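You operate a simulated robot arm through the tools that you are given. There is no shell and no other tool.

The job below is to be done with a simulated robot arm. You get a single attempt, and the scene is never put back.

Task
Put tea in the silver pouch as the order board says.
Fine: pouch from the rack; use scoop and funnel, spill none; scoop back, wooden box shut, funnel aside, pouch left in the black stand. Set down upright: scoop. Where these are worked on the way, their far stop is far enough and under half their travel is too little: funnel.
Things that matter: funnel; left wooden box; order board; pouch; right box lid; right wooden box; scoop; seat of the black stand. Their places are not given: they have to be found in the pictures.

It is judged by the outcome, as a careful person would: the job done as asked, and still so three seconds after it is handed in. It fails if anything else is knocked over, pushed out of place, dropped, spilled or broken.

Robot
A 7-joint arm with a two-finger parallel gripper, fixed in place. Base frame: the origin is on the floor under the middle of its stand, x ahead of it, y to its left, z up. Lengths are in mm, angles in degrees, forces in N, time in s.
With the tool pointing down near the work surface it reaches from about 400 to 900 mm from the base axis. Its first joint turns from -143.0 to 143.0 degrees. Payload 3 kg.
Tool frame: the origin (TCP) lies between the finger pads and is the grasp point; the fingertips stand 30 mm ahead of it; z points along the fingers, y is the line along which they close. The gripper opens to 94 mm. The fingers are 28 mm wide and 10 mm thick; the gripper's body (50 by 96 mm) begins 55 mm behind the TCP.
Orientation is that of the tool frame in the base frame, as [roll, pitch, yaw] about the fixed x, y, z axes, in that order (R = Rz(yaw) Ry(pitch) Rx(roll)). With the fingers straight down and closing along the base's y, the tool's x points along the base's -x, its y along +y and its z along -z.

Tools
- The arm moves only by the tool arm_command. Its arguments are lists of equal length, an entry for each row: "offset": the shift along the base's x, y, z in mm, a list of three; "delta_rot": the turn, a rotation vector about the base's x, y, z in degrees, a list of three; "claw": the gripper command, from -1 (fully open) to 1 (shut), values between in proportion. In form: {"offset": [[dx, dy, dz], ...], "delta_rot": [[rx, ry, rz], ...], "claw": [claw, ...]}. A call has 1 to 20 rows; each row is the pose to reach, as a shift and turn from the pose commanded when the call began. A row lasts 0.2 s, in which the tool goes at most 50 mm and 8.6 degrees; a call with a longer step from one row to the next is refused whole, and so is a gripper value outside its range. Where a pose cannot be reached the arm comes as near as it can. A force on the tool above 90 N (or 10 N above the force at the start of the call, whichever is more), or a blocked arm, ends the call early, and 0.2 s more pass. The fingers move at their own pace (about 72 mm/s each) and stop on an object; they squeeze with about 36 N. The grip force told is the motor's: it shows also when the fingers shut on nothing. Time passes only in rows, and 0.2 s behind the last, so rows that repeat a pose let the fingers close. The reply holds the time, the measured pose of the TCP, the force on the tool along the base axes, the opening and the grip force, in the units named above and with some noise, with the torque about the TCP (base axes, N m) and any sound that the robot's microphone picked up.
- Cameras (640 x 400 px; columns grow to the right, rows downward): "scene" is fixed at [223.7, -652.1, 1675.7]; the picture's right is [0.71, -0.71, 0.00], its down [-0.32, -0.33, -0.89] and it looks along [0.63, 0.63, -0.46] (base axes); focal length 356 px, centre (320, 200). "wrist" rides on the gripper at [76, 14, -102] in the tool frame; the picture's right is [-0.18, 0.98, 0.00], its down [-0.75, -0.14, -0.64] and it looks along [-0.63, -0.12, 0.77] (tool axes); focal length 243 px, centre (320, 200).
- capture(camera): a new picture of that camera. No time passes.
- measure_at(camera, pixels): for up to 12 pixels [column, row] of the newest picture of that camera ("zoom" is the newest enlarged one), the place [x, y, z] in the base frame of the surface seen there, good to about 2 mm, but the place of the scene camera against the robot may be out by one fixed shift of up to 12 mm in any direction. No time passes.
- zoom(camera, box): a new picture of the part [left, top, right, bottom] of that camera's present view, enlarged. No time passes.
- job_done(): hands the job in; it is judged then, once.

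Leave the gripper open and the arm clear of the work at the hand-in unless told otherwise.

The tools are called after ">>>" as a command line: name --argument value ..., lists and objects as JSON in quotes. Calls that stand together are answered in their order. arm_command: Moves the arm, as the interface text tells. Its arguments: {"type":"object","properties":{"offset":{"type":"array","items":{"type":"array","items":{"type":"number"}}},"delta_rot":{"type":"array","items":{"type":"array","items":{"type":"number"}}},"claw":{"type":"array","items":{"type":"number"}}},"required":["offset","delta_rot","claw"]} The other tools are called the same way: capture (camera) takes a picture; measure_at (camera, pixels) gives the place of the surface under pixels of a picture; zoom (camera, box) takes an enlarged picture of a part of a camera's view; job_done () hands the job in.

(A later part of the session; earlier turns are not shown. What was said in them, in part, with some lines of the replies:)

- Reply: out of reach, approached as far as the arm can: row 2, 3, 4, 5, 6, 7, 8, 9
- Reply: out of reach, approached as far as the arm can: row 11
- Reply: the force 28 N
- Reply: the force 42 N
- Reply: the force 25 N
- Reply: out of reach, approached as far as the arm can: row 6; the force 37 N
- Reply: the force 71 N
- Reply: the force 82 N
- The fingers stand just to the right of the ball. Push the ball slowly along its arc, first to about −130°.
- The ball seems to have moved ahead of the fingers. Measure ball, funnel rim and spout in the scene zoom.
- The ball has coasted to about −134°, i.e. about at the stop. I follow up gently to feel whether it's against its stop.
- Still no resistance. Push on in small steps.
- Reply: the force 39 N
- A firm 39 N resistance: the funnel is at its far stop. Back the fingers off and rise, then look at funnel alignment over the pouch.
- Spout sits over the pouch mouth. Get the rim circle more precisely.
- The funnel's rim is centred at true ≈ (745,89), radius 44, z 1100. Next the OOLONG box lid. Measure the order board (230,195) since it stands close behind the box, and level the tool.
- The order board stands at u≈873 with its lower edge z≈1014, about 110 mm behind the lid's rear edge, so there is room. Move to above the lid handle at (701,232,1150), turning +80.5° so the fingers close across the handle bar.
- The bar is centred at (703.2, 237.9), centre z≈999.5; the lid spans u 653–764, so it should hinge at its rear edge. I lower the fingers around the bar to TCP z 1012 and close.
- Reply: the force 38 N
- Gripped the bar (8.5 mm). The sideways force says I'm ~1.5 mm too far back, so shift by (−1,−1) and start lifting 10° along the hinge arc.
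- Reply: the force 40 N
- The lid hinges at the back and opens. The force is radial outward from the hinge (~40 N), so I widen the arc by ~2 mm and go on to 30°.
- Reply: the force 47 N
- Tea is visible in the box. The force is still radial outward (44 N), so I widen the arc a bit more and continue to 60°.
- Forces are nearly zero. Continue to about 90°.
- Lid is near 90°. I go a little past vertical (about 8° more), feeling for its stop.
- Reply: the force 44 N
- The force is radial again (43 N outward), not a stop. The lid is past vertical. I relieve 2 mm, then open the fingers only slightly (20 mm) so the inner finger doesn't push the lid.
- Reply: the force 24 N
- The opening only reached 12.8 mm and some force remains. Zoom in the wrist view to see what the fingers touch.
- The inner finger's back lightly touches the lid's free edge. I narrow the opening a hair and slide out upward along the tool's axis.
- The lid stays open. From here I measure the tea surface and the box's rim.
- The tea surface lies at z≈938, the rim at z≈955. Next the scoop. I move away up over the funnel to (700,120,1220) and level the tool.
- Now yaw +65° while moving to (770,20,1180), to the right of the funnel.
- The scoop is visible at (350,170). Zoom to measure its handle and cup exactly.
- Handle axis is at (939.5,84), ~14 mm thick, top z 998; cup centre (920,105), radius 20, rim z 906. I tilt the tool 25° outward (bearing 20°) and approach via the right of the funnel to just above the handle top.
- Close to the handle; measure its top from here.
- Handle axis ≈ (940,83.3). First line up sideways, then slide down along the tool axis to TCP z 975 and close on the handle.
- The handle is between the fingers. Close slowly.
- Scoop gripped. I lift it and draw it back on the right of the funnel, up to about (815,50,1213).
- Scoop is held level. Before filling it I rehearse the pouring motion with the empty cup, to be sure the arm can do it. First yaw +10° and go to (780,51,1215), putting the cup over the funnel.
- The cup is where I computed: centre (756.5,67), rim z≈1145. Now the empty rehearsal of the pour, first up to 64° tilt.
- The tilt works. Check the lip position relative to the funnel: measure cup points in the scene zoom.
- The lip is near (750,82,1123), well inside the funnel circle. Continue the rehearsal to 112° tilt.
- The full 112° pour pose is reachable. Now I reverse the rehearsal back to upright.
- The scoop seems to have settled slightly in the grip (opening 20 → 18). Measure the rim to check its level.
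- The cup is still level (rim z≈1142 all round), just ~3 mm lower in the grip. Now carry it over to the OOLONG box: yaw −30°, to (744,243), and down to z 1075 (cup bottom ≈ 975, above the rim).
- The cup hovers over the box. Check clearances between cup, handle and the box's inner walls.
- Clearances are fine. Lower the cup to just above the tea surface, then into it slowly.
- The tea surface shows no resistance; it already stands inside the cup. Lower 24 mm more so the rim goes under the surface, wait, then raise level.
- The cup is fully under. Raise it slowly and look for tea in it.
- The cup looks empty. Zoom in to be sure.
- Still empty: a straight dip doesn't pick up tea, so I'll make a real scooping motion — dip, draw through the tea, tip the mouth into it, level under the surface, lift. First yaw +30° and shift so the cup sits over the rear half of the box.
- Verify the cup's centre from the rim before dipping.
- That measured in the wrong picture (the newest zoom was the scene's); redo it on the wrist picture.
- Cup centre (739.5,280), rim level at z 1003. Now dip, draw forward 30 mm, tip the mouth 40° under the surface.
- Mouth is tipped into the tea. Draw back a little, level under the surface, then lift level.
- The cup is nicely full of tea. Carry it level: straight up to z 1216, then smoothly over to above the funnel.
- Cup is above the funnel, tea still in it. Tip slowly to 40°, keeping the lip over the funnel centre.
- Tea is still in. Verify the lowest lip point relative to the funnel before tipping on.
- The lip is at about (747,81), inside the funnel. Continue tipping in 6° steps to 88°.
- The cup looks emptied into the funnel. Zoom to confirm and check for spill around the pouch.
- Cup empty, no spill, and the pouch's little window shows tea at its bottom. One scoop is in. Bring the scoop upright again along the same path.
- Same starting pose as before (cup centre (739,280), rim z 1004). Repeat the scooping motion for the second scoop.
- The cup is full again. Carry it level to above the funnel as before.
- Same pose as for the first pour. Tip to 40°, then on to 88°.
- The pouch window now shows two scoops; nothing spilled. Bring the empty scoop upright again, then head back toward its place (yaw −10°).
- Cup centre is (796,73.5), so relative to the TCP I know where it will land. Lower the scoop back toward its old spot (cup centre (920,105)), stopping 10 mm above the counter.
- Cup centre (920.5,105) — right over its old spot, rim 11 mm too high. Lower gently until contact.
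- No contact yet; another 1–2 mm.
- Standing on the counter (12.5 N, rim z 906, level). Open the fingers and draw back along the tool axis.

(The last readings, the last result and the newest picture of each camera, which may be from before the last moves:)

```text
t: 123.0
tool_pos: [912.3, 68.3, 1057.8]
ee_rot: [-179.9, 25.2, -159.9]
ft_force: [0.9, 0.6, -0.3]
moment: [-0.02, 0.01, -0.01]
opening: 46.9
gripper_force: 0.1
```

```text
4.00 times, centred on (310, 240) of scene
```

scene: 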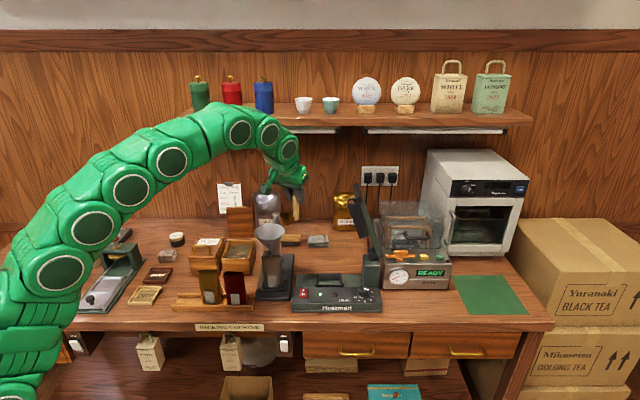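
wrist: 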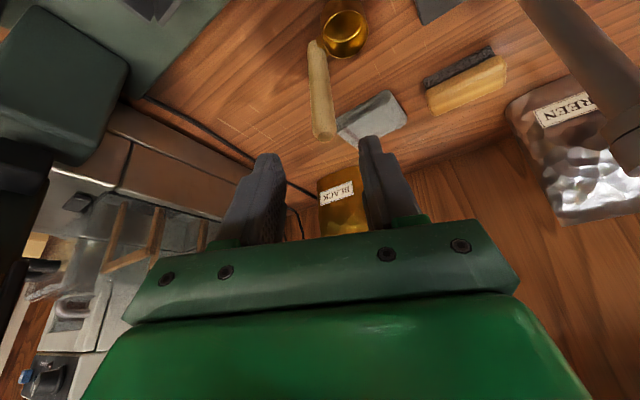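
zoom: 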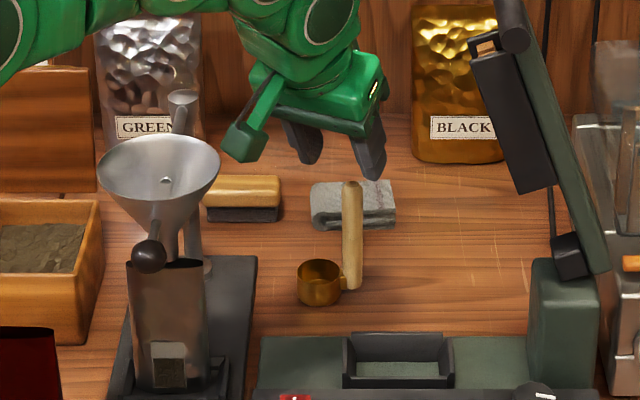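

The scoop stands upright in its place. Now back away past the right of the funnel, levelling the tool.

>>> arm_command --offset '[[-20, -15, 15], [-40, -32, 34], [-62, -48, 55], [-84, -48, 75], [-106, -48, 92], [-125, -48, 110], [-145, -48, 122]]' --delta_rot '[[0, 0, 0], [0, 0, 0], [0, 0, 0], [-2.1, 5.9, 0], [-4.3, 11.8, 0], [-6.4, 17.6, 0], [-8.55, 23.5, 0]]' --claw '[0, 0, 0, 0, 0, 0, 0]'

>>> arm_command --offset '[[-9, 13, 0], [-18, 26, 10], [-27, 39, 20], [-36, 52, 30], [-45, 65, 40], [-54, 78, 40], [-62, 90, 40], [-70, 102, 40]]' --delta_rot '[[0, 0, -8.2], [0, 0, -16.4], [0, 0, -24.6], [0, 0, -32.8], [0, 0, -41], [0, 0, -49.2], [0, 0, -57.4], [0, 0, -65]]' --claw '[0.2, 0.4, 0.57, 0.57, 0.57, 0.57, 0.57, 0.57]'

>>> capture --camera "wrist"

>>> capture --camera "scene"

```text
t: 124.6
tool_pos: [766.8, 21.9, 1178.9]
ee_rot: [-179.9, -0.1, -160.0]
ft_force: [-0.1, 0.4, 0.5]
moment: [0.0, 0.04, -0.03]
opening: 47.3
gripper_force: 0.0
```

```text
t: 126.4
tool_pos: [697.3, 123.4, 1220.9]
ee_rot: [180.0, 0.0, 134.9]
ft_force: [-0.5, 0.3, 0.5]
moment: [0.0, -0.02, -0.01]
opening: 20.3
gripper_force: 0.0
```

```text
taken
```

wrist: 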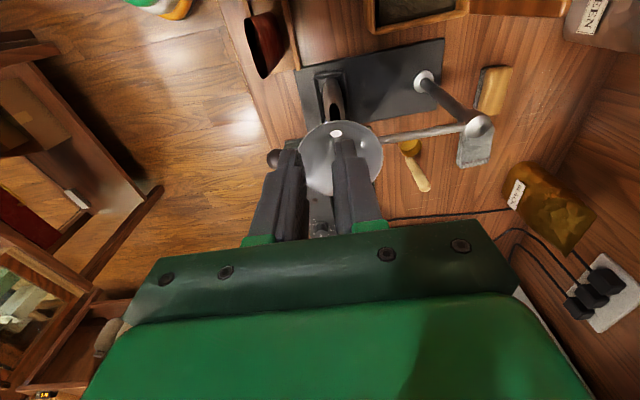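

```text
taken
```

scene: 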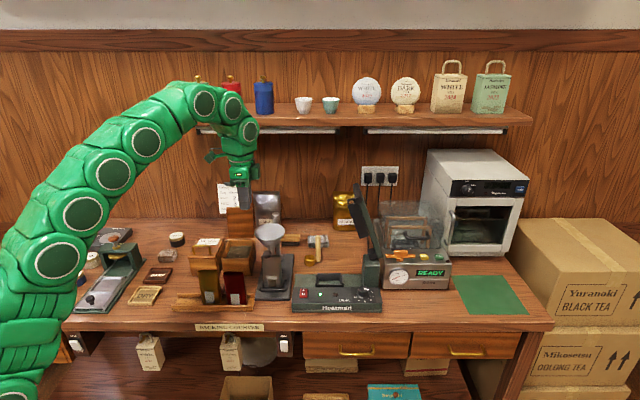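

Next shut the box: go back to the pose above the open lid's handle (804,335,1127), tilted 25°.

>>> arm_command --offset '[[14, 32, 0], [29, 64, 0], [44, 94, 0], [62, 134, -18], [78, 169, -43], [92, 199, -68], [105, 211.5, -89], [105, 211.5, -89]]' --delta_rot '[[2.5, -2.5, 0], [5, -5, 0], [7.7, -7.7, 0], [10.5, -10.5, 0], [13, -13, 0], [15.5, -15.5, 0], [17.7, -17.7, 0], [17.7, -17.7, 0]]' --claw '[0.57, 0.57, 0.57, 0.57, 0.57, 0.57, 0.57, 0.57]'

>>> capture --camera "wrist"

>>> zoom --camera "wrist" --box '[200, 60, 360, 240]'

>>> measure_at --camera "wrist" --pixels '[[260, 112], [280, 104], [290, 102], [298, 112], [302, 130], [304, 145], [306, 160], [240, 115], [245, 150], [268, 190]]'

```text
t: 128.2
tool_pos: [802.1, 334.6, 1131.6]
ee_rot: [155.1, 0.0, 135.1]
ft_force: [-0.1, -0.4, 0.0]
moment: [-0.02, -0.01, -0.03]
opening: 20.3
gripper_force: 0.0
```

```text
taken
```

wrist: 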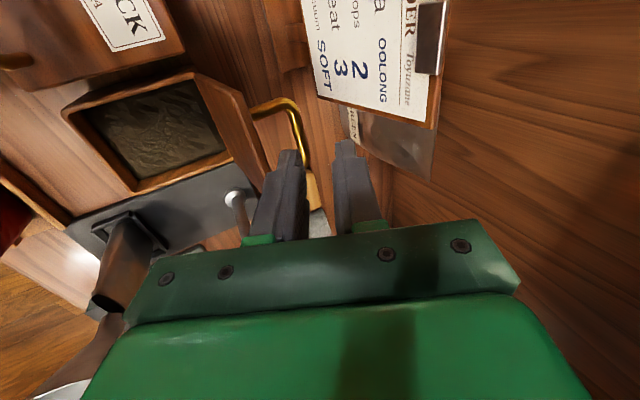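

```text
2.22 times, centred on (280, 150) of wrist
```

zoom: 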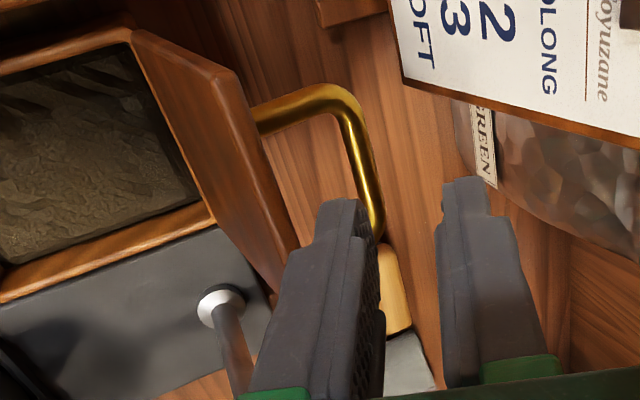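

```text
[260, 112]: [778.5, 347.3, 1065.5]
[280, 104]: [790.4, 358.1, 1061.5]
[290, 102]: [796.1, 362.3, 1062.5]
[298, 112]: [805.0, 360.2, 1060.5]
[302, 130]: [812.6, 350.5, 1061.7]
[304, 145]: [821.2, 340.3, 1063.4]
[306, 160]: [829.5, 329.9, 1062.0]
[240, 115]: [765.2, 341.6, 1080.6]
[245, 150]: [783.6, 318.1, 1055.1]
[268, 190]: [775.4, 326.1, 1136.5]
```

The handle bar is now at u≈823, z≈1059 (lid open ≈98°). I slide the fingers down around it with a 16 mm opening, first part.

>>> arm_command --offset '[[0.4, 0.4, -12], [0.8, 0.8, -24], [2.8, 2.8, -35], [4, 4, -40]]' --delta_rot '[[0, 0, 0], [0, 0, 0], [0, 0, 0], [0, 0, 0]]' --claw '[0.66, 0.66, 0.66, 0.66]'

>>> capture --camera "wrist"

>>> zoom --camera "wrist" --box '[200, 80, 380, 250]'

```text
t: 129.2
tool_pos: [806.3, 339.5, 1090.6]
ee_rot: [155.1, 0.1, 135.2]
ft_force: [0.1, -0.4, 0.6]
moment: [0.0, 0.02, 0.03]
opening: 15.8
gripper_force: 0.0
```

```text
taken
```

wrist: 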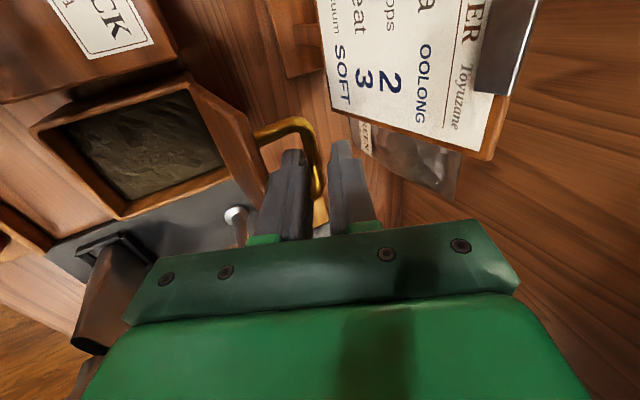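

```text
2.35 times, centred on (290, 165) of wrist
```

zoom: 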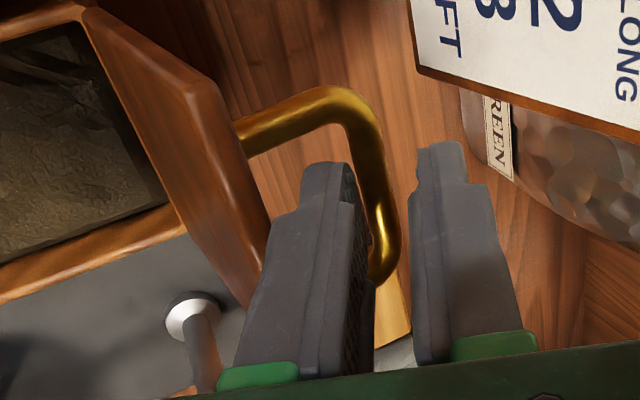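

The bar lies between the fingers. Go on down and close on it.

>>> arm_command --offset '[[2, 2, -8], [4.2, 4.2, -15.5], [5.8, 5.8, -21.5], [5.8, 5.8, -21.5], [5.8, 5.8, -21.5], [5.8, 5.8, -21.5]]' --delta_rot '[[0, 0, 0], [0, 0, 0], [0, 0, 0], [0, 0, 0], [0, 0, 0], [0, 0, 0]]' --claw '[0.66, 0.66, 0.66, 0.8, 1, 1]'

>>> capture --camera "wrist"

>>> zoom --camera "scene" --box '[180, 170, 300, 290]'

```text
t: 130.0
tool_pos: [812.8, 346.2, 1084.6]
ee_rot: [153.9, 0.6, 135.0]
ft_force: [-7.2, -0.7, 28.5]
moment: [-0.24, 0.02, -0.2]
opening: 11.4
gripper_force: 0.0
stopped in row 3: the force on the tool passed its limit at 99 N (the readings are from after the stop); the commanded pose is now the measured one
```

```text
taken
```

wrist: 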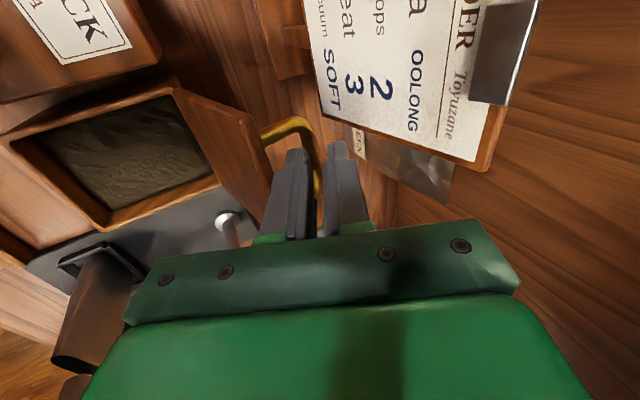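

```text
3.33 times, centred on (240, 230) of scene
```

zoom: 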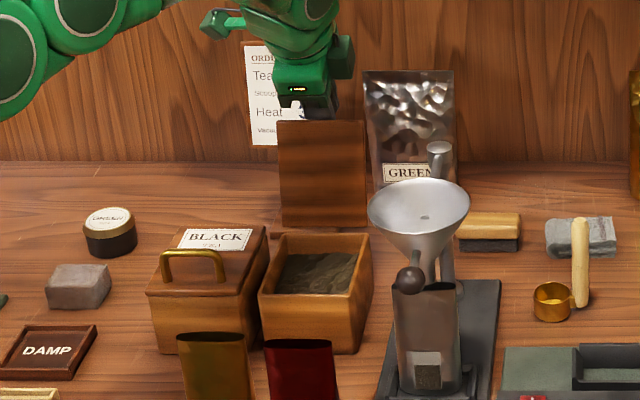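

The finger's thicker part hit the lid's edge (99 N stop). Back out upward, then re-measure the bar and come in with less tilt so the fingers stay clear of the lid.

>>> arm_command --offset '[[-1, -1, 5], [-4, -4, 15], [-8, -8, 30], [-10, -10, 44]]' --delta_rot '[[0, 0, 0], [0, 0, 0], [0, 0, 0], [0, 0, 0]]' --claw '[0.75, 0.7, 0.66, 0.66]'

>>> capture --camera "wrist"

>>> measure_at --camera "wrist" --pixels '[[280, 104], [290, 102], [298, 112], [302, 130], [304, 145], [306, 160], [240, 115], [245, 150], [258, 170], [218, 95]]'

>>> zoom --camera "wrist" --box '[180, 60, 380, 250]'

```text
t: 131.0
tool_pos: [802.8, 334.2, 1125.2]
ee_rot: [154.3, 0.3, 134.9]
ft_force: [0.5, -0.1, -0.3]
moment: [0.0, 0.01, -0.01]
opening: 16.0
gripper_force: 0.0
```

```text
taken
```

wrist: 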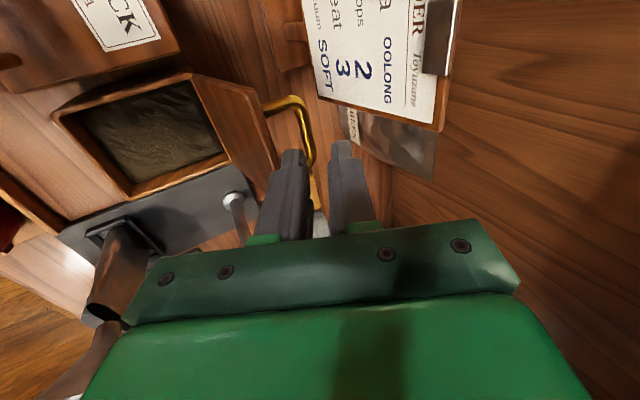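

```text
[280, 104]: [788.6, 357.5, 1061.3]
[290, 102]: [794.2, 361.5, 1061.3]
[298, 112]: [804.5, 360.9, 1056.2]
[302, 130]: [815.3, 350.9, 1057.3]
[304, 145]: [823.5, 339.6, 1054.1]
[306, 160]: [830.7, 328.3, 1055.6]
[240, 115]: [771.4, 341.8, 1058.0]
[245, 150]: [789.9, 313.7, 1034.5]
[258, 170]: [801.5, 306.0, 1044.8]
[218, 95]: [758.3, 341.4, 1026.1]
```

```text
2.11 times, centred on (280, 155) of wrist
```

zoom: 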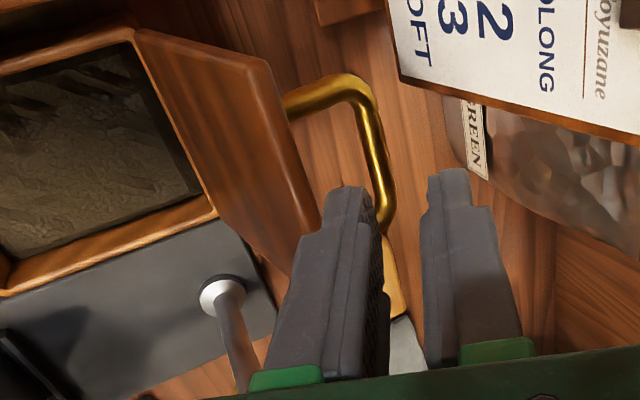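

Measure the bar at its correct pixels, (302,113), (307,128), (311,142), (313,153), and lid edge corners.

>>> measure_at --camera "wrist" --pixels '[[301, 110], [305, 121], [308, 132], [311, 143], [313, 153], [258, 100], [270, 140], [276, 165], [195, 75], [60, 118], [130, 195], [230, 155]]'

```text
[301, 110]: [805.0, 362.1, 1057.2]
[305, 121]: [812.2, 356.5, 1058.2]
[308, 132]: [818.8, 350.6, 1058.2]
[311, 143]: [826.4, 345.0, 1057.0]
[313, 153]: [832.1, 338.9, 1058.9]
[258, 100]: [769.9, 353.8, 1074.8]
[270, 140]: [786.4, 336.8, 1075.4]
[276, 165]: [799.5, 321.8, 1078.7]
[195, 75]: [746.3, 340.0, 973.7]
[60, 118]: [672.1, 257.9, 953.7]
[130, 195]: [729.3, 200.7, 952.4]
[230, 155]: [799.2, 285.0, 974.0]
```

The lid has tipped back a touch further; bar now at u≈828, z≈1055. Re-approach with only 15° tilt and a 14 mm opening, stopping just above the bar.

>>> arm_command --offset '[[3, 3, -9], [6, 6, -18], [9.1, 9.1, -27.7], [9.1, 9.1, -27.7]]' --delta_rot '[[-3.7, 3.7, 0], [-7.5, 7.5, 0], [-7.5, 7.5, 0], [-7.5, 7.5, 0]]' --claw '[0.7, 0.7, 0.7, 0.7]'

>>> capture --camera "wrist"

>>> zoom --camera "wrist" --box '[180, 60, 380, 250]'

```text
t: 132.0
tool_pos: [811.2, 343.8, 1097.6]
ee_rot: [164.9, 0.3, 135.1]
ft_force: [0.3, 0.0, -0.3]
moment: [-0.03, 0.02, 0.01]
opening: 14.0
gripper_force: 0.0
```

```text
taken
```

wrist: 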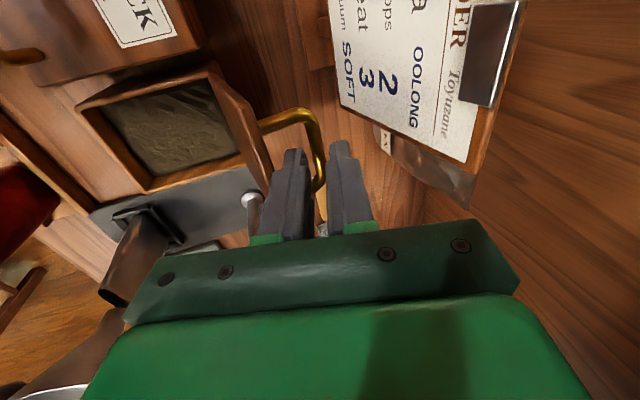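

```text
2.11 times, centred on (280, 155) of wrist
```

zoom: 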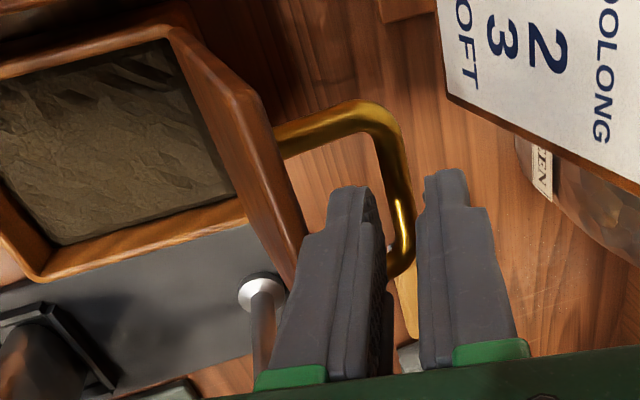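

Measure the bar again from this closer view at (316,140), (319,160), (320,170).

>>> measure_at --camera "wrist" --pixels '[[312, 125], [316, 140], [318, 152], [320, 163], [321, 172], [256, 120], [268, 150], [285, 175], [340, 160]]'

```text
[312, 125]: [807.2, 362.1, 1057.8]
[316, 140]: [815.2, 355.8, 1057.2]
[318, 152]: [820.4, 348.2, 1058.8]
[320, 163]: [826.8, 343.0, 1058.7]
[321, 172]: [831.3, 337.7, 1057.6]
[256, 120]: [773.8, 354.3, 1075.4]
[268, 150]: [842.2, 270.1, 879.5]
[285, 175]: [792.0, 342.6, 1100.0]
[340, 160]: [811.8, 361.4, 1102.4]
```

The bar is within half a millimetre of the tool's axis. Advance 29 mm along the axis.

>>> arm_command --offset '[[1.8, 1.8, -9.5], [3.6, 3.6, -19], [5.4, 5.4, -28.5]]' --delta_rot '[[0, 0, 0], [0, 0, 0], [0, 0, 0]]' --claw '[0.7, 0.7, 0.7]'

>>> capture --camera "wrist"

```text
t: 132.8
tool_pos: [818.3, 349.2, 1069.1]
ee_rot: [164.8, 0.4, 135.1]
ft_force: [-1.0, -0.3, 0.2]
moment: [-0.01, 0.03, -0.02]
opening: 13.9
gripper_force: 0.0
```

```text
taken
```

wrist: 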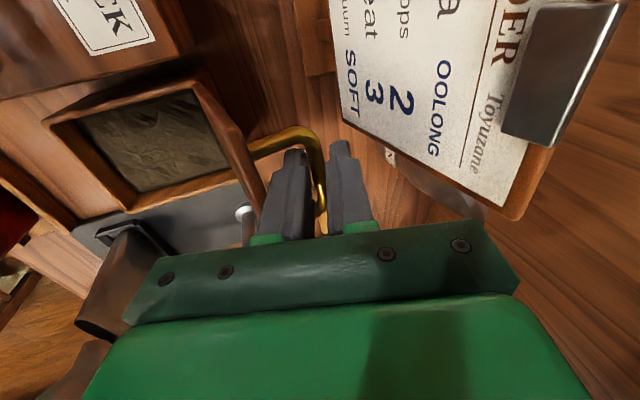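

No contact force; the bar is between the pads. Close on it.

>>> arm_command --offset '[[0, 0, 0], [0, 0, 0], [0, 0, 0]]' --delta_rot '[[0, 0, 0], [0, 0, 0], [0, 0, 0]]' --claw '[0.85, 1, 1]'

>>> capture --camera "wrist"

```text
t: 133.6
tool_pos: [818.3, 349.3, 1068.9]
ee_rot: [164.9, 0.3, 135.0]
ft_force: [-9.3, -5.9, -7.9]
moment: [0.12, 0.43, -1.18]
opening: 8.7
gripper_force: 42.7
```

```text
taken
```

wrist: 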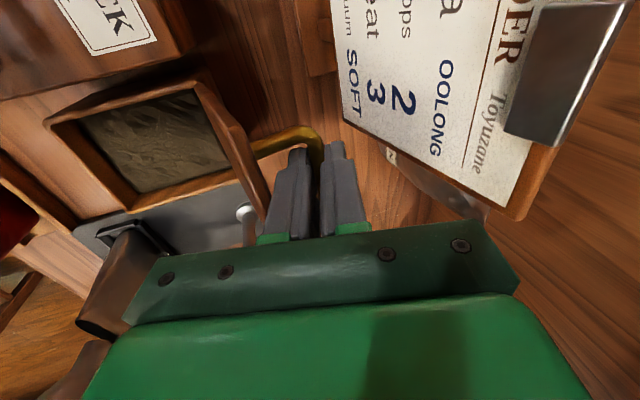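

Gripped (8.7 mm). Close the lid along the reverse hinge arc, first to about vertical-plus.

>>> arm_command --offset '[[-6, -6, 4.8], [-12.1, -12.1, 8.9], [-18.5, -18.5, 12], [-25, -25, 14.6], [-31.7, -31.7, 16.2], [-38.5, -38.5, 17]]' --delta_rot '[[-0.5, 0.5, 0], [-1.06, 1.06, 0], [-1.6, 1.6, 0], [-2.12, 2.12, 0], [-2.65, 2.65, 0], [-3.18, 3.18, 0]]' --claw '[1, 1, 1, 1, 1, 1]'

>>> zoom --camera "scene" --box '[180, 170, 300, 290]'

```text
t: 135.0
tool_pos: [778.4, 310.0, 1085.9]
ee_rot: [169.3, 0.3, 135.0]
ft_force: [8.0, -4.1, 9.3]
moment: [0.54, 0.34, -1.12]
opening: 8.9
gripper_force: 43.0
```

```text
3.33 times, centred on (240, 230) of scene
```

zoom: 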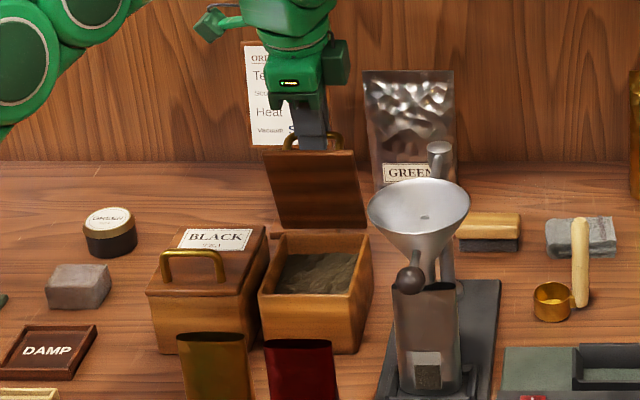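

Forces are low. Continue the arc to about 30° open.

>>> arm_command --offset '[[-6.7, -6.7, -0.3], [-13.5, -13.5, -1], [-20.2, -20.2, -2.8], [-26.7, -26.7, -5.4], [-33, -33, -8.9], [-39.1, -39.1, -13.1], [-44.9, -44.9, -18], [-50.4, -50.4, -23.7]]' --delta_rot '[[-0.5, 0.5, 0], [-1, 1, 0], [-1.5, 1.5, 0], [-2.05, 2.05, 0], [-2.6, 2.6, 0], [-3.1, 3.1, 0], [-3.6, 3.6, 0], [-4.2, 4.2, 0]]' --claw '[1, 1, 1, 1, 1, 1, 1, 1]'

>>> zoom --camera "scene" --box '[180, 170, 300, 290]'

```text
t: 136.8
tool_pos: [729.3, 260.8, 1061.3]
ee_rot: [175.3, 0.4, 135.1]
ft_force: [11.5, -2.0, -7.9]
moment: [0.41, 0.12, -1.18]
opening: 8.6
gripper_force: 42.3
```

```text
3.33 times, centred on (240, 230) of scene
```

zoom: 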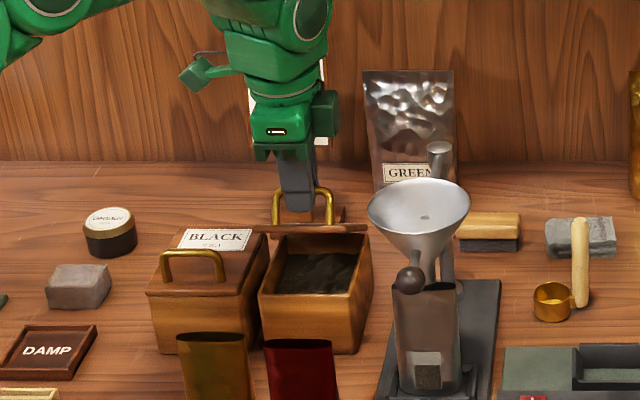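

Continue closing down to the last few degrees.

>>> arm_command --offset '[[-5, -5, -6.3], [-9.8, -9.8, -13.3], [-14, -14, -21], [-17.8, -17.8, -29], [-21.1, -21.1, -37.5], [-22.8, -22.8, -43.3]]' --delta_rot '[[-0.5, 0.5, 0], [-1.05, 1.05, 0], [-1.6, 1.6, 0], [-2.1, 2.1, 0], [-2.6, 2.6, 0], [-3, 3, 0]]' --claw '[1, 1, 1, 1, 1, 1]'

>>> zoom --camera "scene" --box '[180, 200, 300, 290]'

```text
t: 138.2
tool_pos: [705.2, 237.2, 1018.1]
ee_rot: [179.7, 0.3, 135.2]
ft_force: [14.6, 0.4, -4.3]
moment: [0.15, -0.16, -0.34]
opening: 8.3
gripper_force: 42.6
```

```text
4.44 times, centred on (240, 245) of scene
```

zoom: 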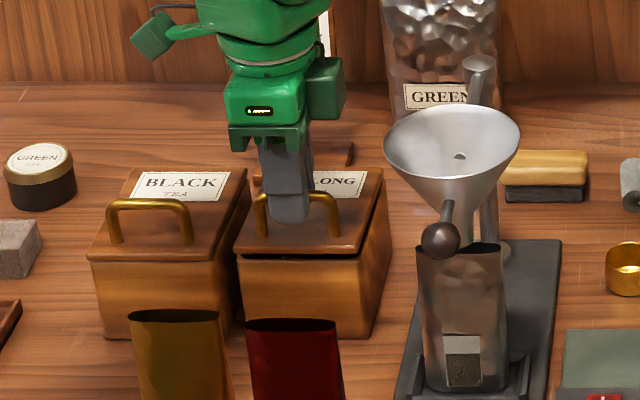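

Nearly shut; a thin gap remains. Lower the last millimetres gently until contact.

>>> arm_command --offset '[[-0.6, -0.6, -2], [-1.2, -1.2, -4], [-1.5, -1.5, -5.5]]' --delta_rot '[[0, 0, 0], [0, 0, 0], [0, 0, 0]]' --claw '[1, 1, 1]'

>>> zoom --camera "scene" --box '[190, 215, 280, 285]'

```text
t: 139.0
tool_pos: [703.8, 236.2, 1014.8]
ee_rot: [179.5, 0.3, 135.1]
ft_force: [-2.3, -3.7, 1.0]
moment: [-0.15, -0.11, -0.13]
opening: 8.5
gripper_force: 42.4
```

```text
5.71 times, centred on (235, 250) of scene
```

zoom: 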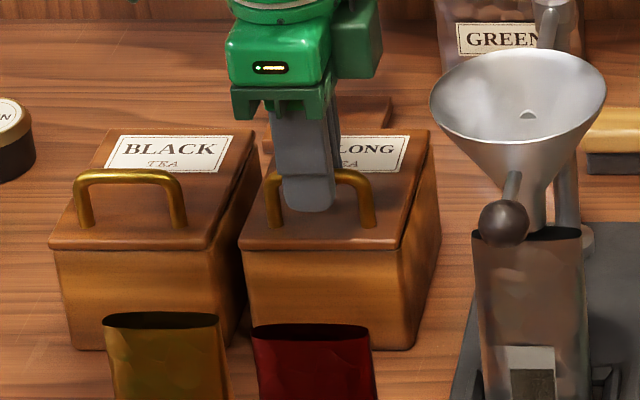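

Still no contact force; lower a bit more.

>>> arm_command --offset '[[-0.2, -0.2, -1], [-0.4, -0.4, -2], [-0.5, -0.5, -3]]' --delta_rot '[[0, 0, 0], [0, 0, 0], [0, 0, 0]]' --claw '[1, 1, 1]'

```text
t: 139.8
tool_pos: [702.6, 235.0, 1011.8]
ee_rot: [179.4, 0.5, 135.2]
ft_force: [-13.0, -6.6, 33.3]
moment: [0.01, 0.3, -0.25]
opening: 8.5
gripper_force: 42.7
```

33 N upward: the lid rests shut. Release and rise straight up.

>>> arm_command --offset '[[0, 0, 1], [0, 0, 1], [0, 0, 1], [0, 0, 20], [0, 0, 50], [0, 0, 90], [0, 0, 130], [-10, -25, 165]]' --delta_rot '[[0, 0, 0], [0, 0, 0], [0, 0, 0], [0, 0, 0], [0, 0, 0], [0, 0, 0], [0, 0, 0], [0, 0, 0]]' --claw '[0.6, 0.3, 0.2, 0.2, 0.2, 0.2, 0.2, 0.2]'

>>> capture --camera "wrist"

>>> zoom --camera "scene" --box '[180, 200, 300, 300]'

>>> measure_at --camera "zoom" --pixels '[[240, 195], [380, 245], [250, 235], [320, 160], [370, 160]]'

```text
t: 141.6
tool_pos: [693.1, 209.8, 1176.3]
ee_rot: [179.5, 0.3, 135.2]
ft_force: [0.3, -0.5, 0.1]
moment: [0.01, 0.0, -0.02]
opening: 37.7
gripper_force: 0.0
```

```text
taken
```

wrist: 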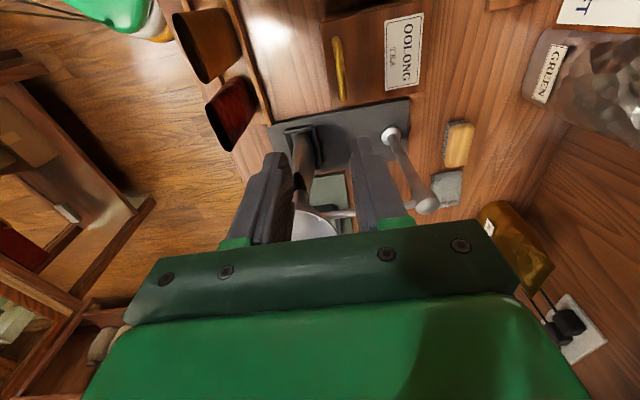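

```text
4.00 times, centred on (240, 250) of scene
```

zoom: 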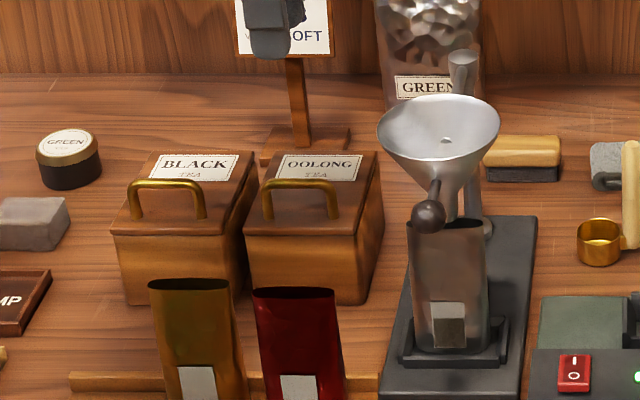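

```text
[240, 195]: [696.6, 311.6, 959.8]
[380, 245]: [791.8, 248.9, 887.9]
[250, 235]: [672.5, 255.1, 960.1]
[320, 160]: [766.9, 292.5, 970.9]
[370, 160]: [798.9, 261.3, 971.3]
```

The OOLONG box is shut. Last, the funnel goes aside. I move the closed fingers to the left of the knob, above (668,60).

>>> arm_command --offset '[[-5, -35, 0], [-10, -70, 0], [-17, -110, 0], [-25, -150, 0], [-25, -150, -30], [-25, -150, -65], [-25, -150, -94], [-25, -150, -94]]' --delta_rot '[[0.3, -0.2, 0], [0.3, -0.2, 0], [0.3, -0.2, 0], [0.3, -0.2, 0], [0.3, -0.2, 0], [0.3, -0.2, 0], [0.3, -0.2, 0], [0.3, -0.2, 0]]' --claw '[0.6, 1, 1, 1, 1, 1, 1, 1]'

>>> capture --camera "wrist"

>>> zoom --camera "scene" --box '[200, 180, 340, 300]'

```text
t: 143.4
tool_pos: [669.3, 60.6, 1081.6]
ee_rot: [179.2, 0.2, 135.2]
ft_force: [0.0, -0.5, -1.1]
moment: [-0.03, 0.0, 0.03]
opening: 0.3
gripper_force: 33.2
```

```text
taken
```

wrist: 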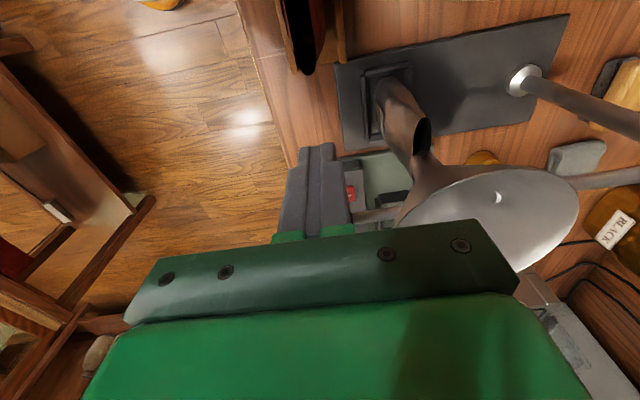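

```text
3.33 times, centred on (270, 240) of scene
```

zoom: 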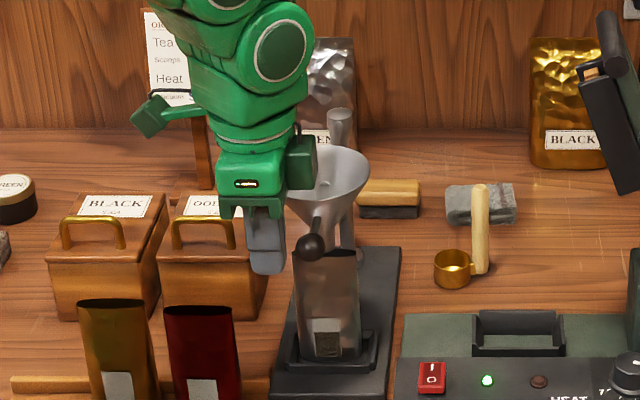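

The fingers stand left of the knob. Push it gently back along the arc (first ~15°).

>>> arm_command --offset '[[2.5, -3, 0], [5, -6, 0], [10.7, -12.6, 0], [16.5, -19.2, 0], [23.4, -26, 0], [30.4, -32.8, 0], [38.3, -39.3, 0], [46.3, -45.7, 0]]' --delta_rot '[[0, 0, 0], [0, 0, 0], [0, 0, 0], [0, 0, 0], [0, 0, 0], [0, 0, 0], [0, 0, 0], [0, 0, 0]]' --claw '[1, 1, 1, 1, 1, 1, 1, 1]'

>>> zoom --camera "scene" --box '[200, 180, 340, 300]'

```text
t: 145.2
tool_pos: [714.3, 14.1, 1082.6]
ee_rot: [179.2, 0.4, 135.3]
ft_force: [-1.0, -0.3, 0.4]
moment: [-0.03, 0.02, 0.0]
opening: 0.0
gripper_force: 32.7
```

```text
3.33 times, centred on (270, 240) of scene
```

zoom: 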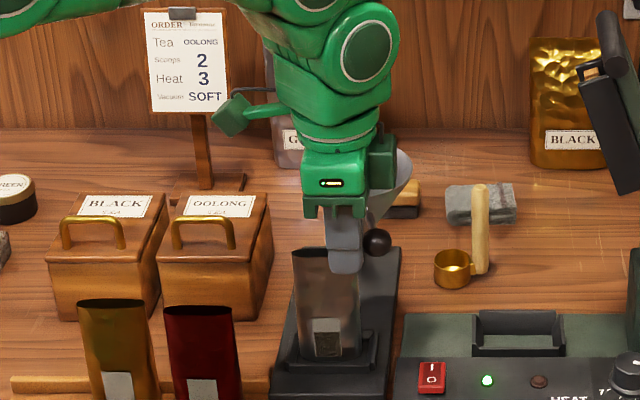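

The funnel follows and the pouch stands still. Continue to about −90°.

>>> arm_command --offset '[[8, -5.5, 0], [16, -10.9, 0], [24.9, -15.9, 0], [33.9, -20.8, 0], [42.8, -24.7, 0], [51.7, -28.6, 0], [60.8, -31.8, 0], [70, -34.9, 0], [79.4, -37.3, 0], [88.8, -39.6, 0], [98.4, -41.3, 0], [106, -42.6, 0]]' --delta_rot '[[0, 0, 0], [0, 0, 0], [0, 0, 0], [0, 0, 0], [0, 0, 0], [0, 0, 0], [0, 0, 0], [0, 0, 0], [0, 0, 0], [0, 0, 0], [0, 0, 0], [0, 0, 0]]' --claw '[1, 1, 1, 1, 1, 1, 1, 1, 1, 1, 1, 1]'

>>> zoom --camera "scene" --box '[220, 170, 380, 300]'

>>> capture --camera "wrist"

```text
t: 147.8
tool_pos: [821.0, -28.4, 1080.6]
ee_rot: [179.1, 0.3, 135.1]
ft_force: [0.5, 0.0, -0.5]
moment: [0.01, 0.02, -0.04]
opening: 0.0
gripper_force: 33.3
```

```text
3.08 times, centred on (300, 235) of scene
```

zoom: 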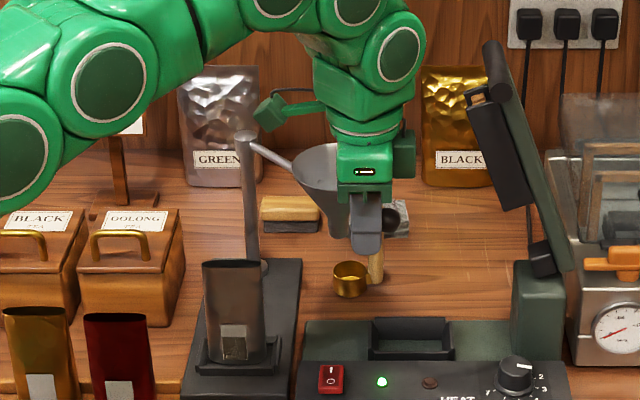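

```text
taken
```

wrist: 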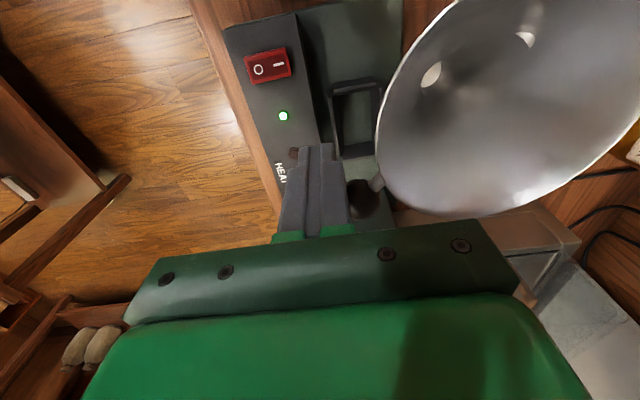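

The funnel is now around −88°. For the rest I retreat to (760,−50,1130), then turn the tool horizontal again to push the knob outward with the closed fingertips.

>>> arm_command --offset '[[-8, -1, 0], [-25, -8, 12], [-43, -15, 30], [-61, -22, 49], [-61, -22, 49]]' --delta_rot '[[0, 0, 0], [0, 0, -7.5], [0, 0, -15], [0, 0, -22.5], [0, 0, -30]]' --claw '[1, 1, 1, 1, 1]'

>>> arm_command --offset '[[0, 0, 0], [0, 0, 0], [0, 0, 0], [0, 0, 0], [0, 0, 0], [0, 0, 0], [0, 0, 0], [0, 0, 0], [0, 0, 0], [0, 0, 0], [0, 0, 0], [0, 0, 0]]' --delta_rot '[[2.1, -7.9, 0], [4.2, -15.8, 0], [6.35, -23.7, 0], [8.5, -31.6, 0], [10.6, -39.5, 0], [12.7, -47.4, 0], [14.8, -55.3, 0], [16.9, -63.2, 0], [19.1, -71.1, 0], [21.2, -79.0, 0], [23.29, -86.93, 0], [23.29, -86.93, 0]]' --claw '[1, 1, 1, 1, 1, 1, 1, 1, 1, 1, 1, 1]'

>>> capture --camera "wrist"

>>> zoom --camera "scene" --box '[200, 170, 400, 310]'

```text
t: 149.0
tool_pos: [759.3, -49.6, 1130.6]
ee_rot: [179.3, 0.1, 105.0]
ft_force: [0.4, -1.1, 0.8]
moment: [0.03, 0.0, -0.03]
opening: 0.1
gripper_force: 33.2
```

```text
t: 151.6
tool_pos: [759.6, -49.7, 1130.1]
ee_rot: [89.0, 0.1, 104.9]
ft_force: [1.0, 0.0, -0.3]
moment: [0.0, 0.0, 0.03]
opening: 0.0
gripper_force: 33.0
```

```text
taken
```

wrist: 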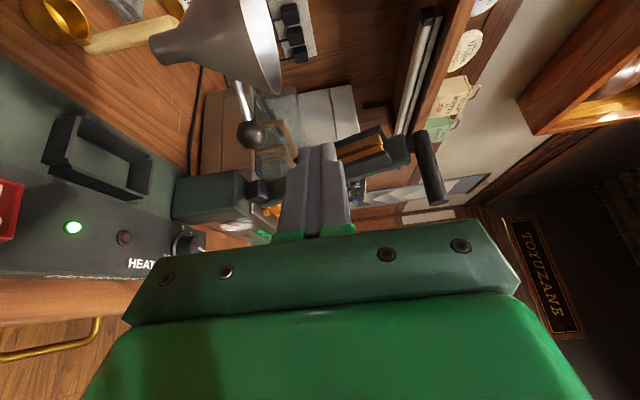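

```text
2.86 times, centred on (300, 240) of scene
```

zoom: 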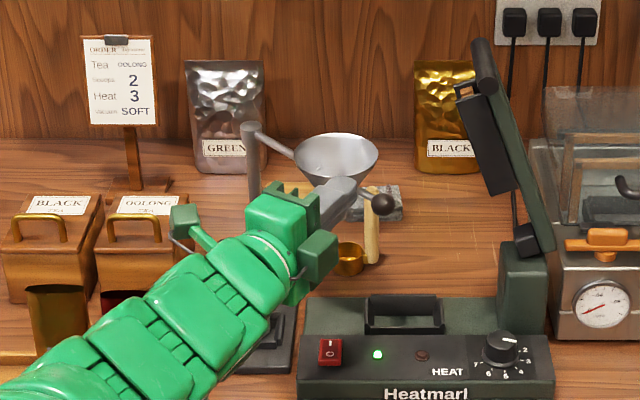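

Measure the knob at (252,133) and the rod.

>>> measure_at --camera "wrist" --pixels '[[252, 134], [240, 132], [264, 136], [252, 122], [252, 147], [242, 100], [270, 60], [160, 35], [90, 45]]'

```text
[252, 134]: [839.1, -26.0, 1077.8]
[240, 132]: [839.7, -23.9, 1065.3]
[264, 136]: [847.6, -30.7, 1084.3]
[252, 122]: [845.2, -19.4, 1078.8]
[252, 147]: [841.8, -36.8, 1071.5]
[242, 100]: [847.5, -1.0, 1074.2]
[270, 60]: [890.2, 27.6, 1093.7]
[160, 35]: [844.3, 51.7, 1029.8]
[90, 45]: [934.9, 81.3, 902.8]
```

Knob centre ≈ (851,−28.5,1072). Drop to its height and push it outward with the fingertips along the arc, to about −75°.

>>> arm_command --offset '[[5, 0, -30], [15.4, 0.7, -58], [32, 5.5, -58], [45, 9, -58], [49.9, 10.1, -58], [58, 10.8, -58], [66.2, 11.4, -58], [75.7, 12.7, -58], [85.3, 14, -58], [94.7, 16, -58], [104.1, 18.1, -58]]' --delta_rot '[[0, 0, 0], [0, 0, 0], [0, 0, 0], [0, 0, 0], [0, 0, 0], [0, 0, 0], [0, 0, 0], [0, 0, 0], [0, 0, 0], [0, 0, 0], [0, 0, 0]]' --claw '[1, 1, 1, 1, 1, 1, 1, 1, 1, 1, 1]'

>>> capture --camera "wrist"

>>> zoom --camera "scene" --box '[200, 170, 400, 310]'

```text
t: 154.0
tool_pos: [864.2, -31.2, 1073.2]
ee_rot: [89.1, 0.2, 104.8]
ft_force: [0.3, 0.1, -0.5]
moment: [0.0, -0.03, 0.04]
opening: 0.0
gripper_force: 33.4
```

```text
taken
```

wrist: 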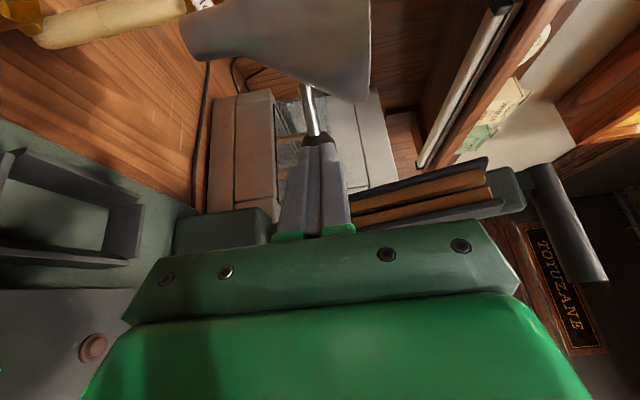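

```text
2.86 times, centred on (300, 240) of scene
```

zoom: 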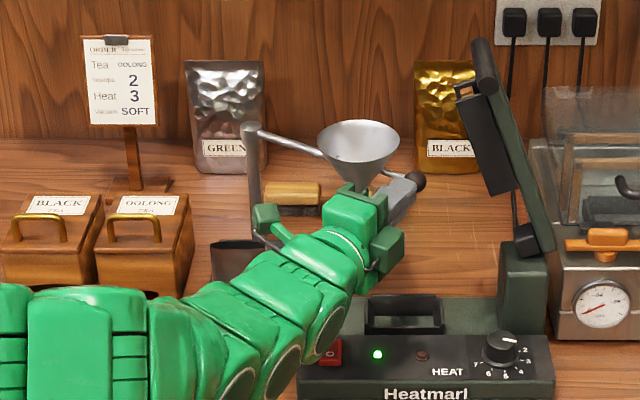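

Pushing works with no side forces. Continue toward the starting angle.

>>> arm_command --offset '[[9.2, 2.9, 0], [18.4, 5.8, 0], [27.3, 9.5, 0], [36.2, 13.2, 0], [42.2, 16.2, 0]]' --delta_rot '[[0, 0, 0], [0, 0, 0], [0, 0, 0], [0, 0, 0], [0, 0, 0]]' --claw '[1, 1, 1, 1, 1]'

>>> capture --camera "wrist"

>>> zoom --camera "scene" --box '[200, 170, 400, 310]'

```text
t: 155.2
tool_pos: [906.0, -17.2, 1071.6]
ee_rot: [89.2, 0.2, 104.7]
ft_force: [0.1, 0.0, 0.0]
moment: [-0.02, -0.04, -0.02]
opening: 0.0
gripper_force: 32.8
```

```text
taken
```

wrist: 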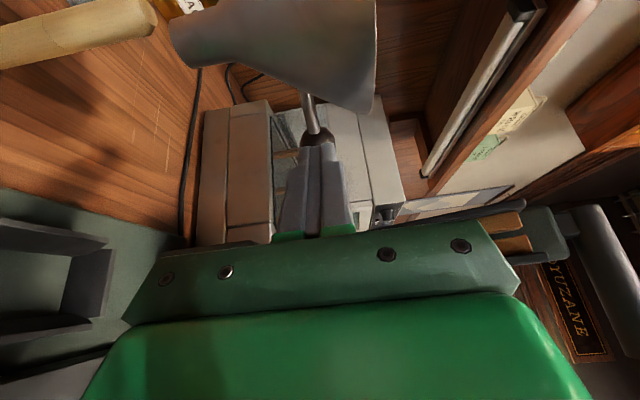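

```text
2.86 times, centred on (300, 240) of scene
```

zoom: 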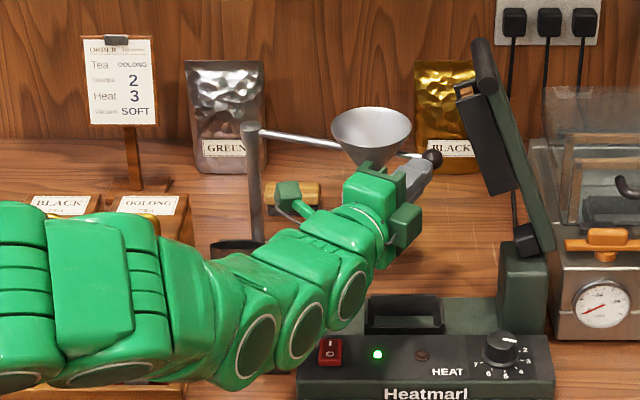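

Measure the knob's and funnel's present place against the original (scene: knob (948,−12.6), funnel rim left (902,98)).

>>> measure_at --camera "zoom" --pixels '[[432, 158], [335, 123], [409, 128], [372, 150], [372, 110], [300, 138]]'

```text
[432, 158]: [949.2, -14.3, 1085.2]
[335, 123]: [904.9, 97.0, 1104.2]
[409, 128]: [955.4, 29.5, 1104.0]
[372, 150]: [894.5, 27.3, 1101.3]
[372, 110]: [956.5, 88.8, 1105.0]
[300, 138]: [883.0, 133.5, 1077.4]
```

The funnel is back at its original resting place (knob within 2 mm). Retreat straight back, then turn the tool down and go to the start pose with the gripper open.

>>> arm_command --offset '[[-10, -3, 0], [-40, -11, 2], [-75, -19, 15], [-110, -27, 35], [-146, -33, 57], [-146, -33, 57]]' --delta_rot '[[0, 0, 0], [0, 0, 0], [0, 0, 0], [0, 0, 0], [0, 0, 0], [0, 0, 0]]' --claw '[1, 1, 1, 0.5, 0, -0.5]'

>>> arm_command --offset '[[-3, 0, 4], [-6, 0, 8], [-10, 0, 12], [-15, 0, 16], [-20, 0, 20], [-30, 0, 25], [-40, 0, 30], [-50, 0, 35], [-60, 0, 40], [-70, 0, 45], [-80, 0, 50]]' --delta_rot '[[-2.1, 7.9, 0], [-4.2, 15.8, 0], [-6.35, 23.7, 0], [-8.5, 31.6, 0], [-10.6, 39.5, 0], [-12.7, 47.4, 0], [-14.8, 55.3, 0], [-16.9, 63.2, 0], [-19.1, 71.1, 0], [-21.2, 79.0, 0], [-23.29, 86.93, 0]]' --claw '[-1, -1, -1, -1, -1, -1, -1, -1, -1, -1, -1]'

>>> capture --camera "scene"

```text
t: 156.6
tool_pos: [760.1, -48.4, 1129.9]
ee_rot: [89.1, 0.3, 104.7]
ft_force: [0.1, 0.9, -0.2]
moment: [-0.03, 0.0, 0.01]
opening: 70.4
gripper_force: 0.2
```

```text
t: 159.0
tool_pos: [678.9, -49.8, 1178.5]
ee_rot: [179.3, 0.2, 105.1]
ft_force: [0.8, -0.1, 0.2]
moment: [0.02, 0.01, -0.02]
opening: 94.1
gripper_force: 0.1
```

```text
taken
```

scene: 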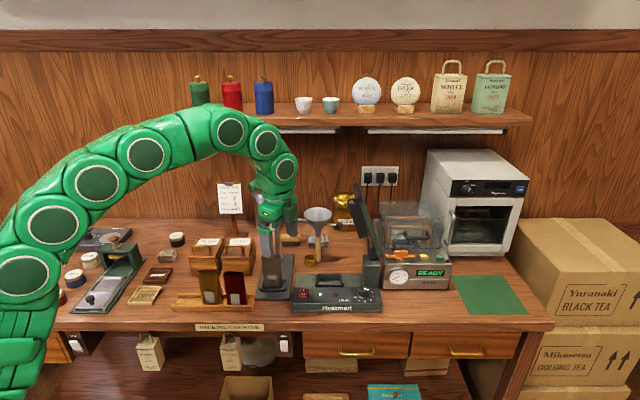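

Go back up toward the start position, clear of the work.

>>> arm_command --offset '[[-38, 0, 28], [-76, 0, 56], [-115, 0, 84], [-154, 0, 112], [-192, 0, 140], [-230, 0, 168], [-232, 0, 178]]' --delta_rot '[[0, 0, 8], [0, 0, 16], [0, 0, 24], [0, 0, 32], [0, 0, 40], [0, 0, 48], [0, 0, 56]]' --claw '[-1, -1, -1, -1, -1, -1, -1]'

>>> capture --camera "scene"

>>> zoom --camera "scene" --box '[150, 170, 350, 320]'

>>> zoom --camera "scene" --box '[240, 195, 350, 310]'

```text
t: 160.6
tool_pos: [447.8, -48.6, 1356.7]
ee_rot: [179.2, 0.1, 161.3]
ft_force: [-0.7, -0.5, 0.1]
moment: [-0.01, 0.01, -0.03]
opening: 94.0
gripper_force: 0.1
```

```text
taken
```

scene: 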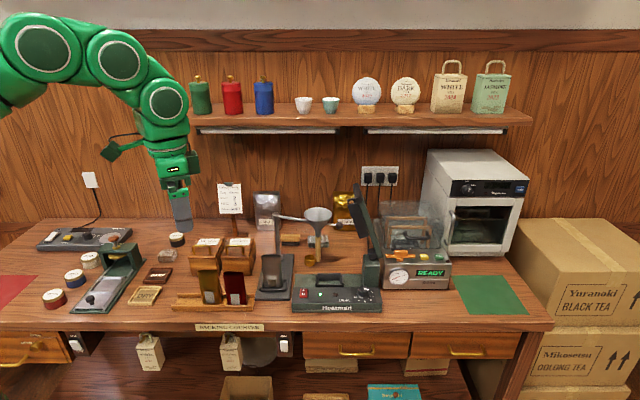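

```text
2.67 times, centred on (250, 245) of scene
```

zoom: 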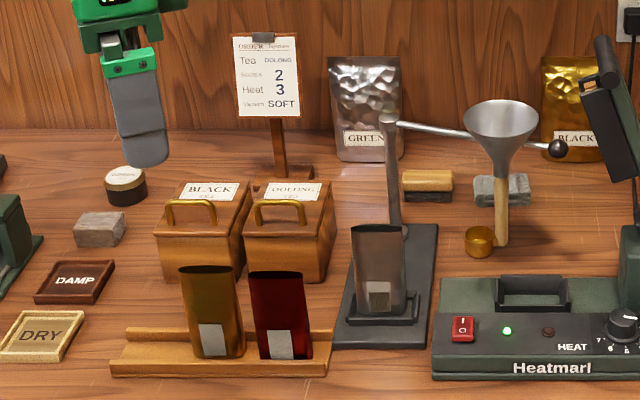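

```text
3.48 times, centred on (295, 252) of scene
```

zoom: 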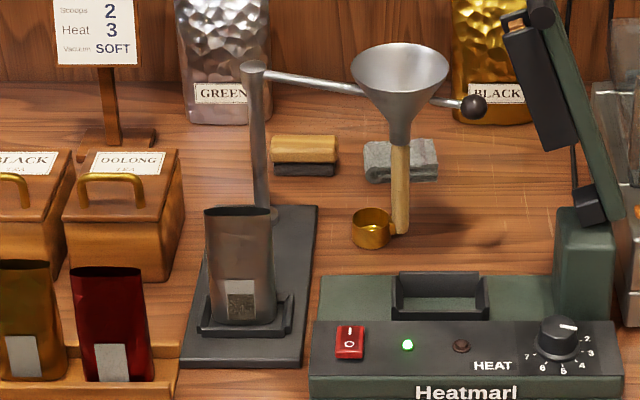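

Everything appears in order. One last close look at the OOLONG lid and the pouch.

>>> zoom --camera "scene" --box '[180, 225, 270, 285]'

>>> zoom --camera "scene" --box '[250, 240, 310, 305]'

>>> measure_at --camera "zoom" --pixels '[[230, 90], [360, 92], [290, 95]]'

```text
6.67 times, centred on (225, 255) of scene
```

zoom: 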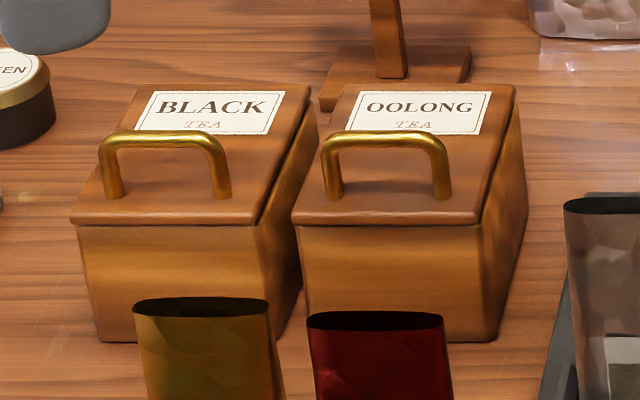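

```text
6.15 times, centred on (280, 272) of scene
```

zoom: 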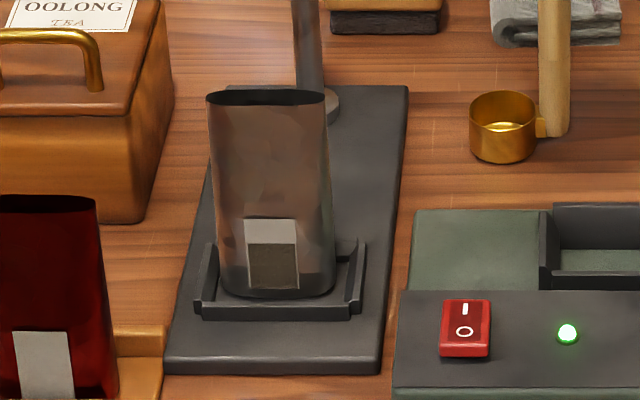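

```text
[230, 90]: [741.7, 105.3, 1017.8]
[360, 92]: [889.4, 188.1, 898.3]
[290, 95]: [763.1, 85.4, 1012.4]
```

The box is shut flush. The pouch stands upright in the black stand with two scoops of oolong showing in its window. The scoop is upright in its place, the funnel is aside, the gripper is open and the arm is clear. I hand the job in.

>>> job_done

```text
The job is handed in.
```

The order is done and handed in; I haven't seen a verdict on it. The silver pouch holds two scoops of oolong, as the order board says.

- **Pouch:** it stands upright in the black stand, and the tea shows in its window.
- **Tea:** both scoops went through the funnel, and I saw no spill in the camera views.
- **Scoop:** it is empty and standing upright where it was.
- **Oolong box:** the lid is shut flush, like the black tea box beside it.
- **Funnel:** it is swung back to where it was parked at the start.
- **Arm:** it is back near its starting position, clear of the counter, with the gripper open.

**Lid bump:** while I was gripping the open lid's handle to shut it, a finger pressed the lid's edge hard enough to trip the force stop. The lid tipped back a few degrees, but the box did not move and the lid closed normally on the second try.

The heat and vacuum lines on the board were not part of this job, so I left those machines alone.
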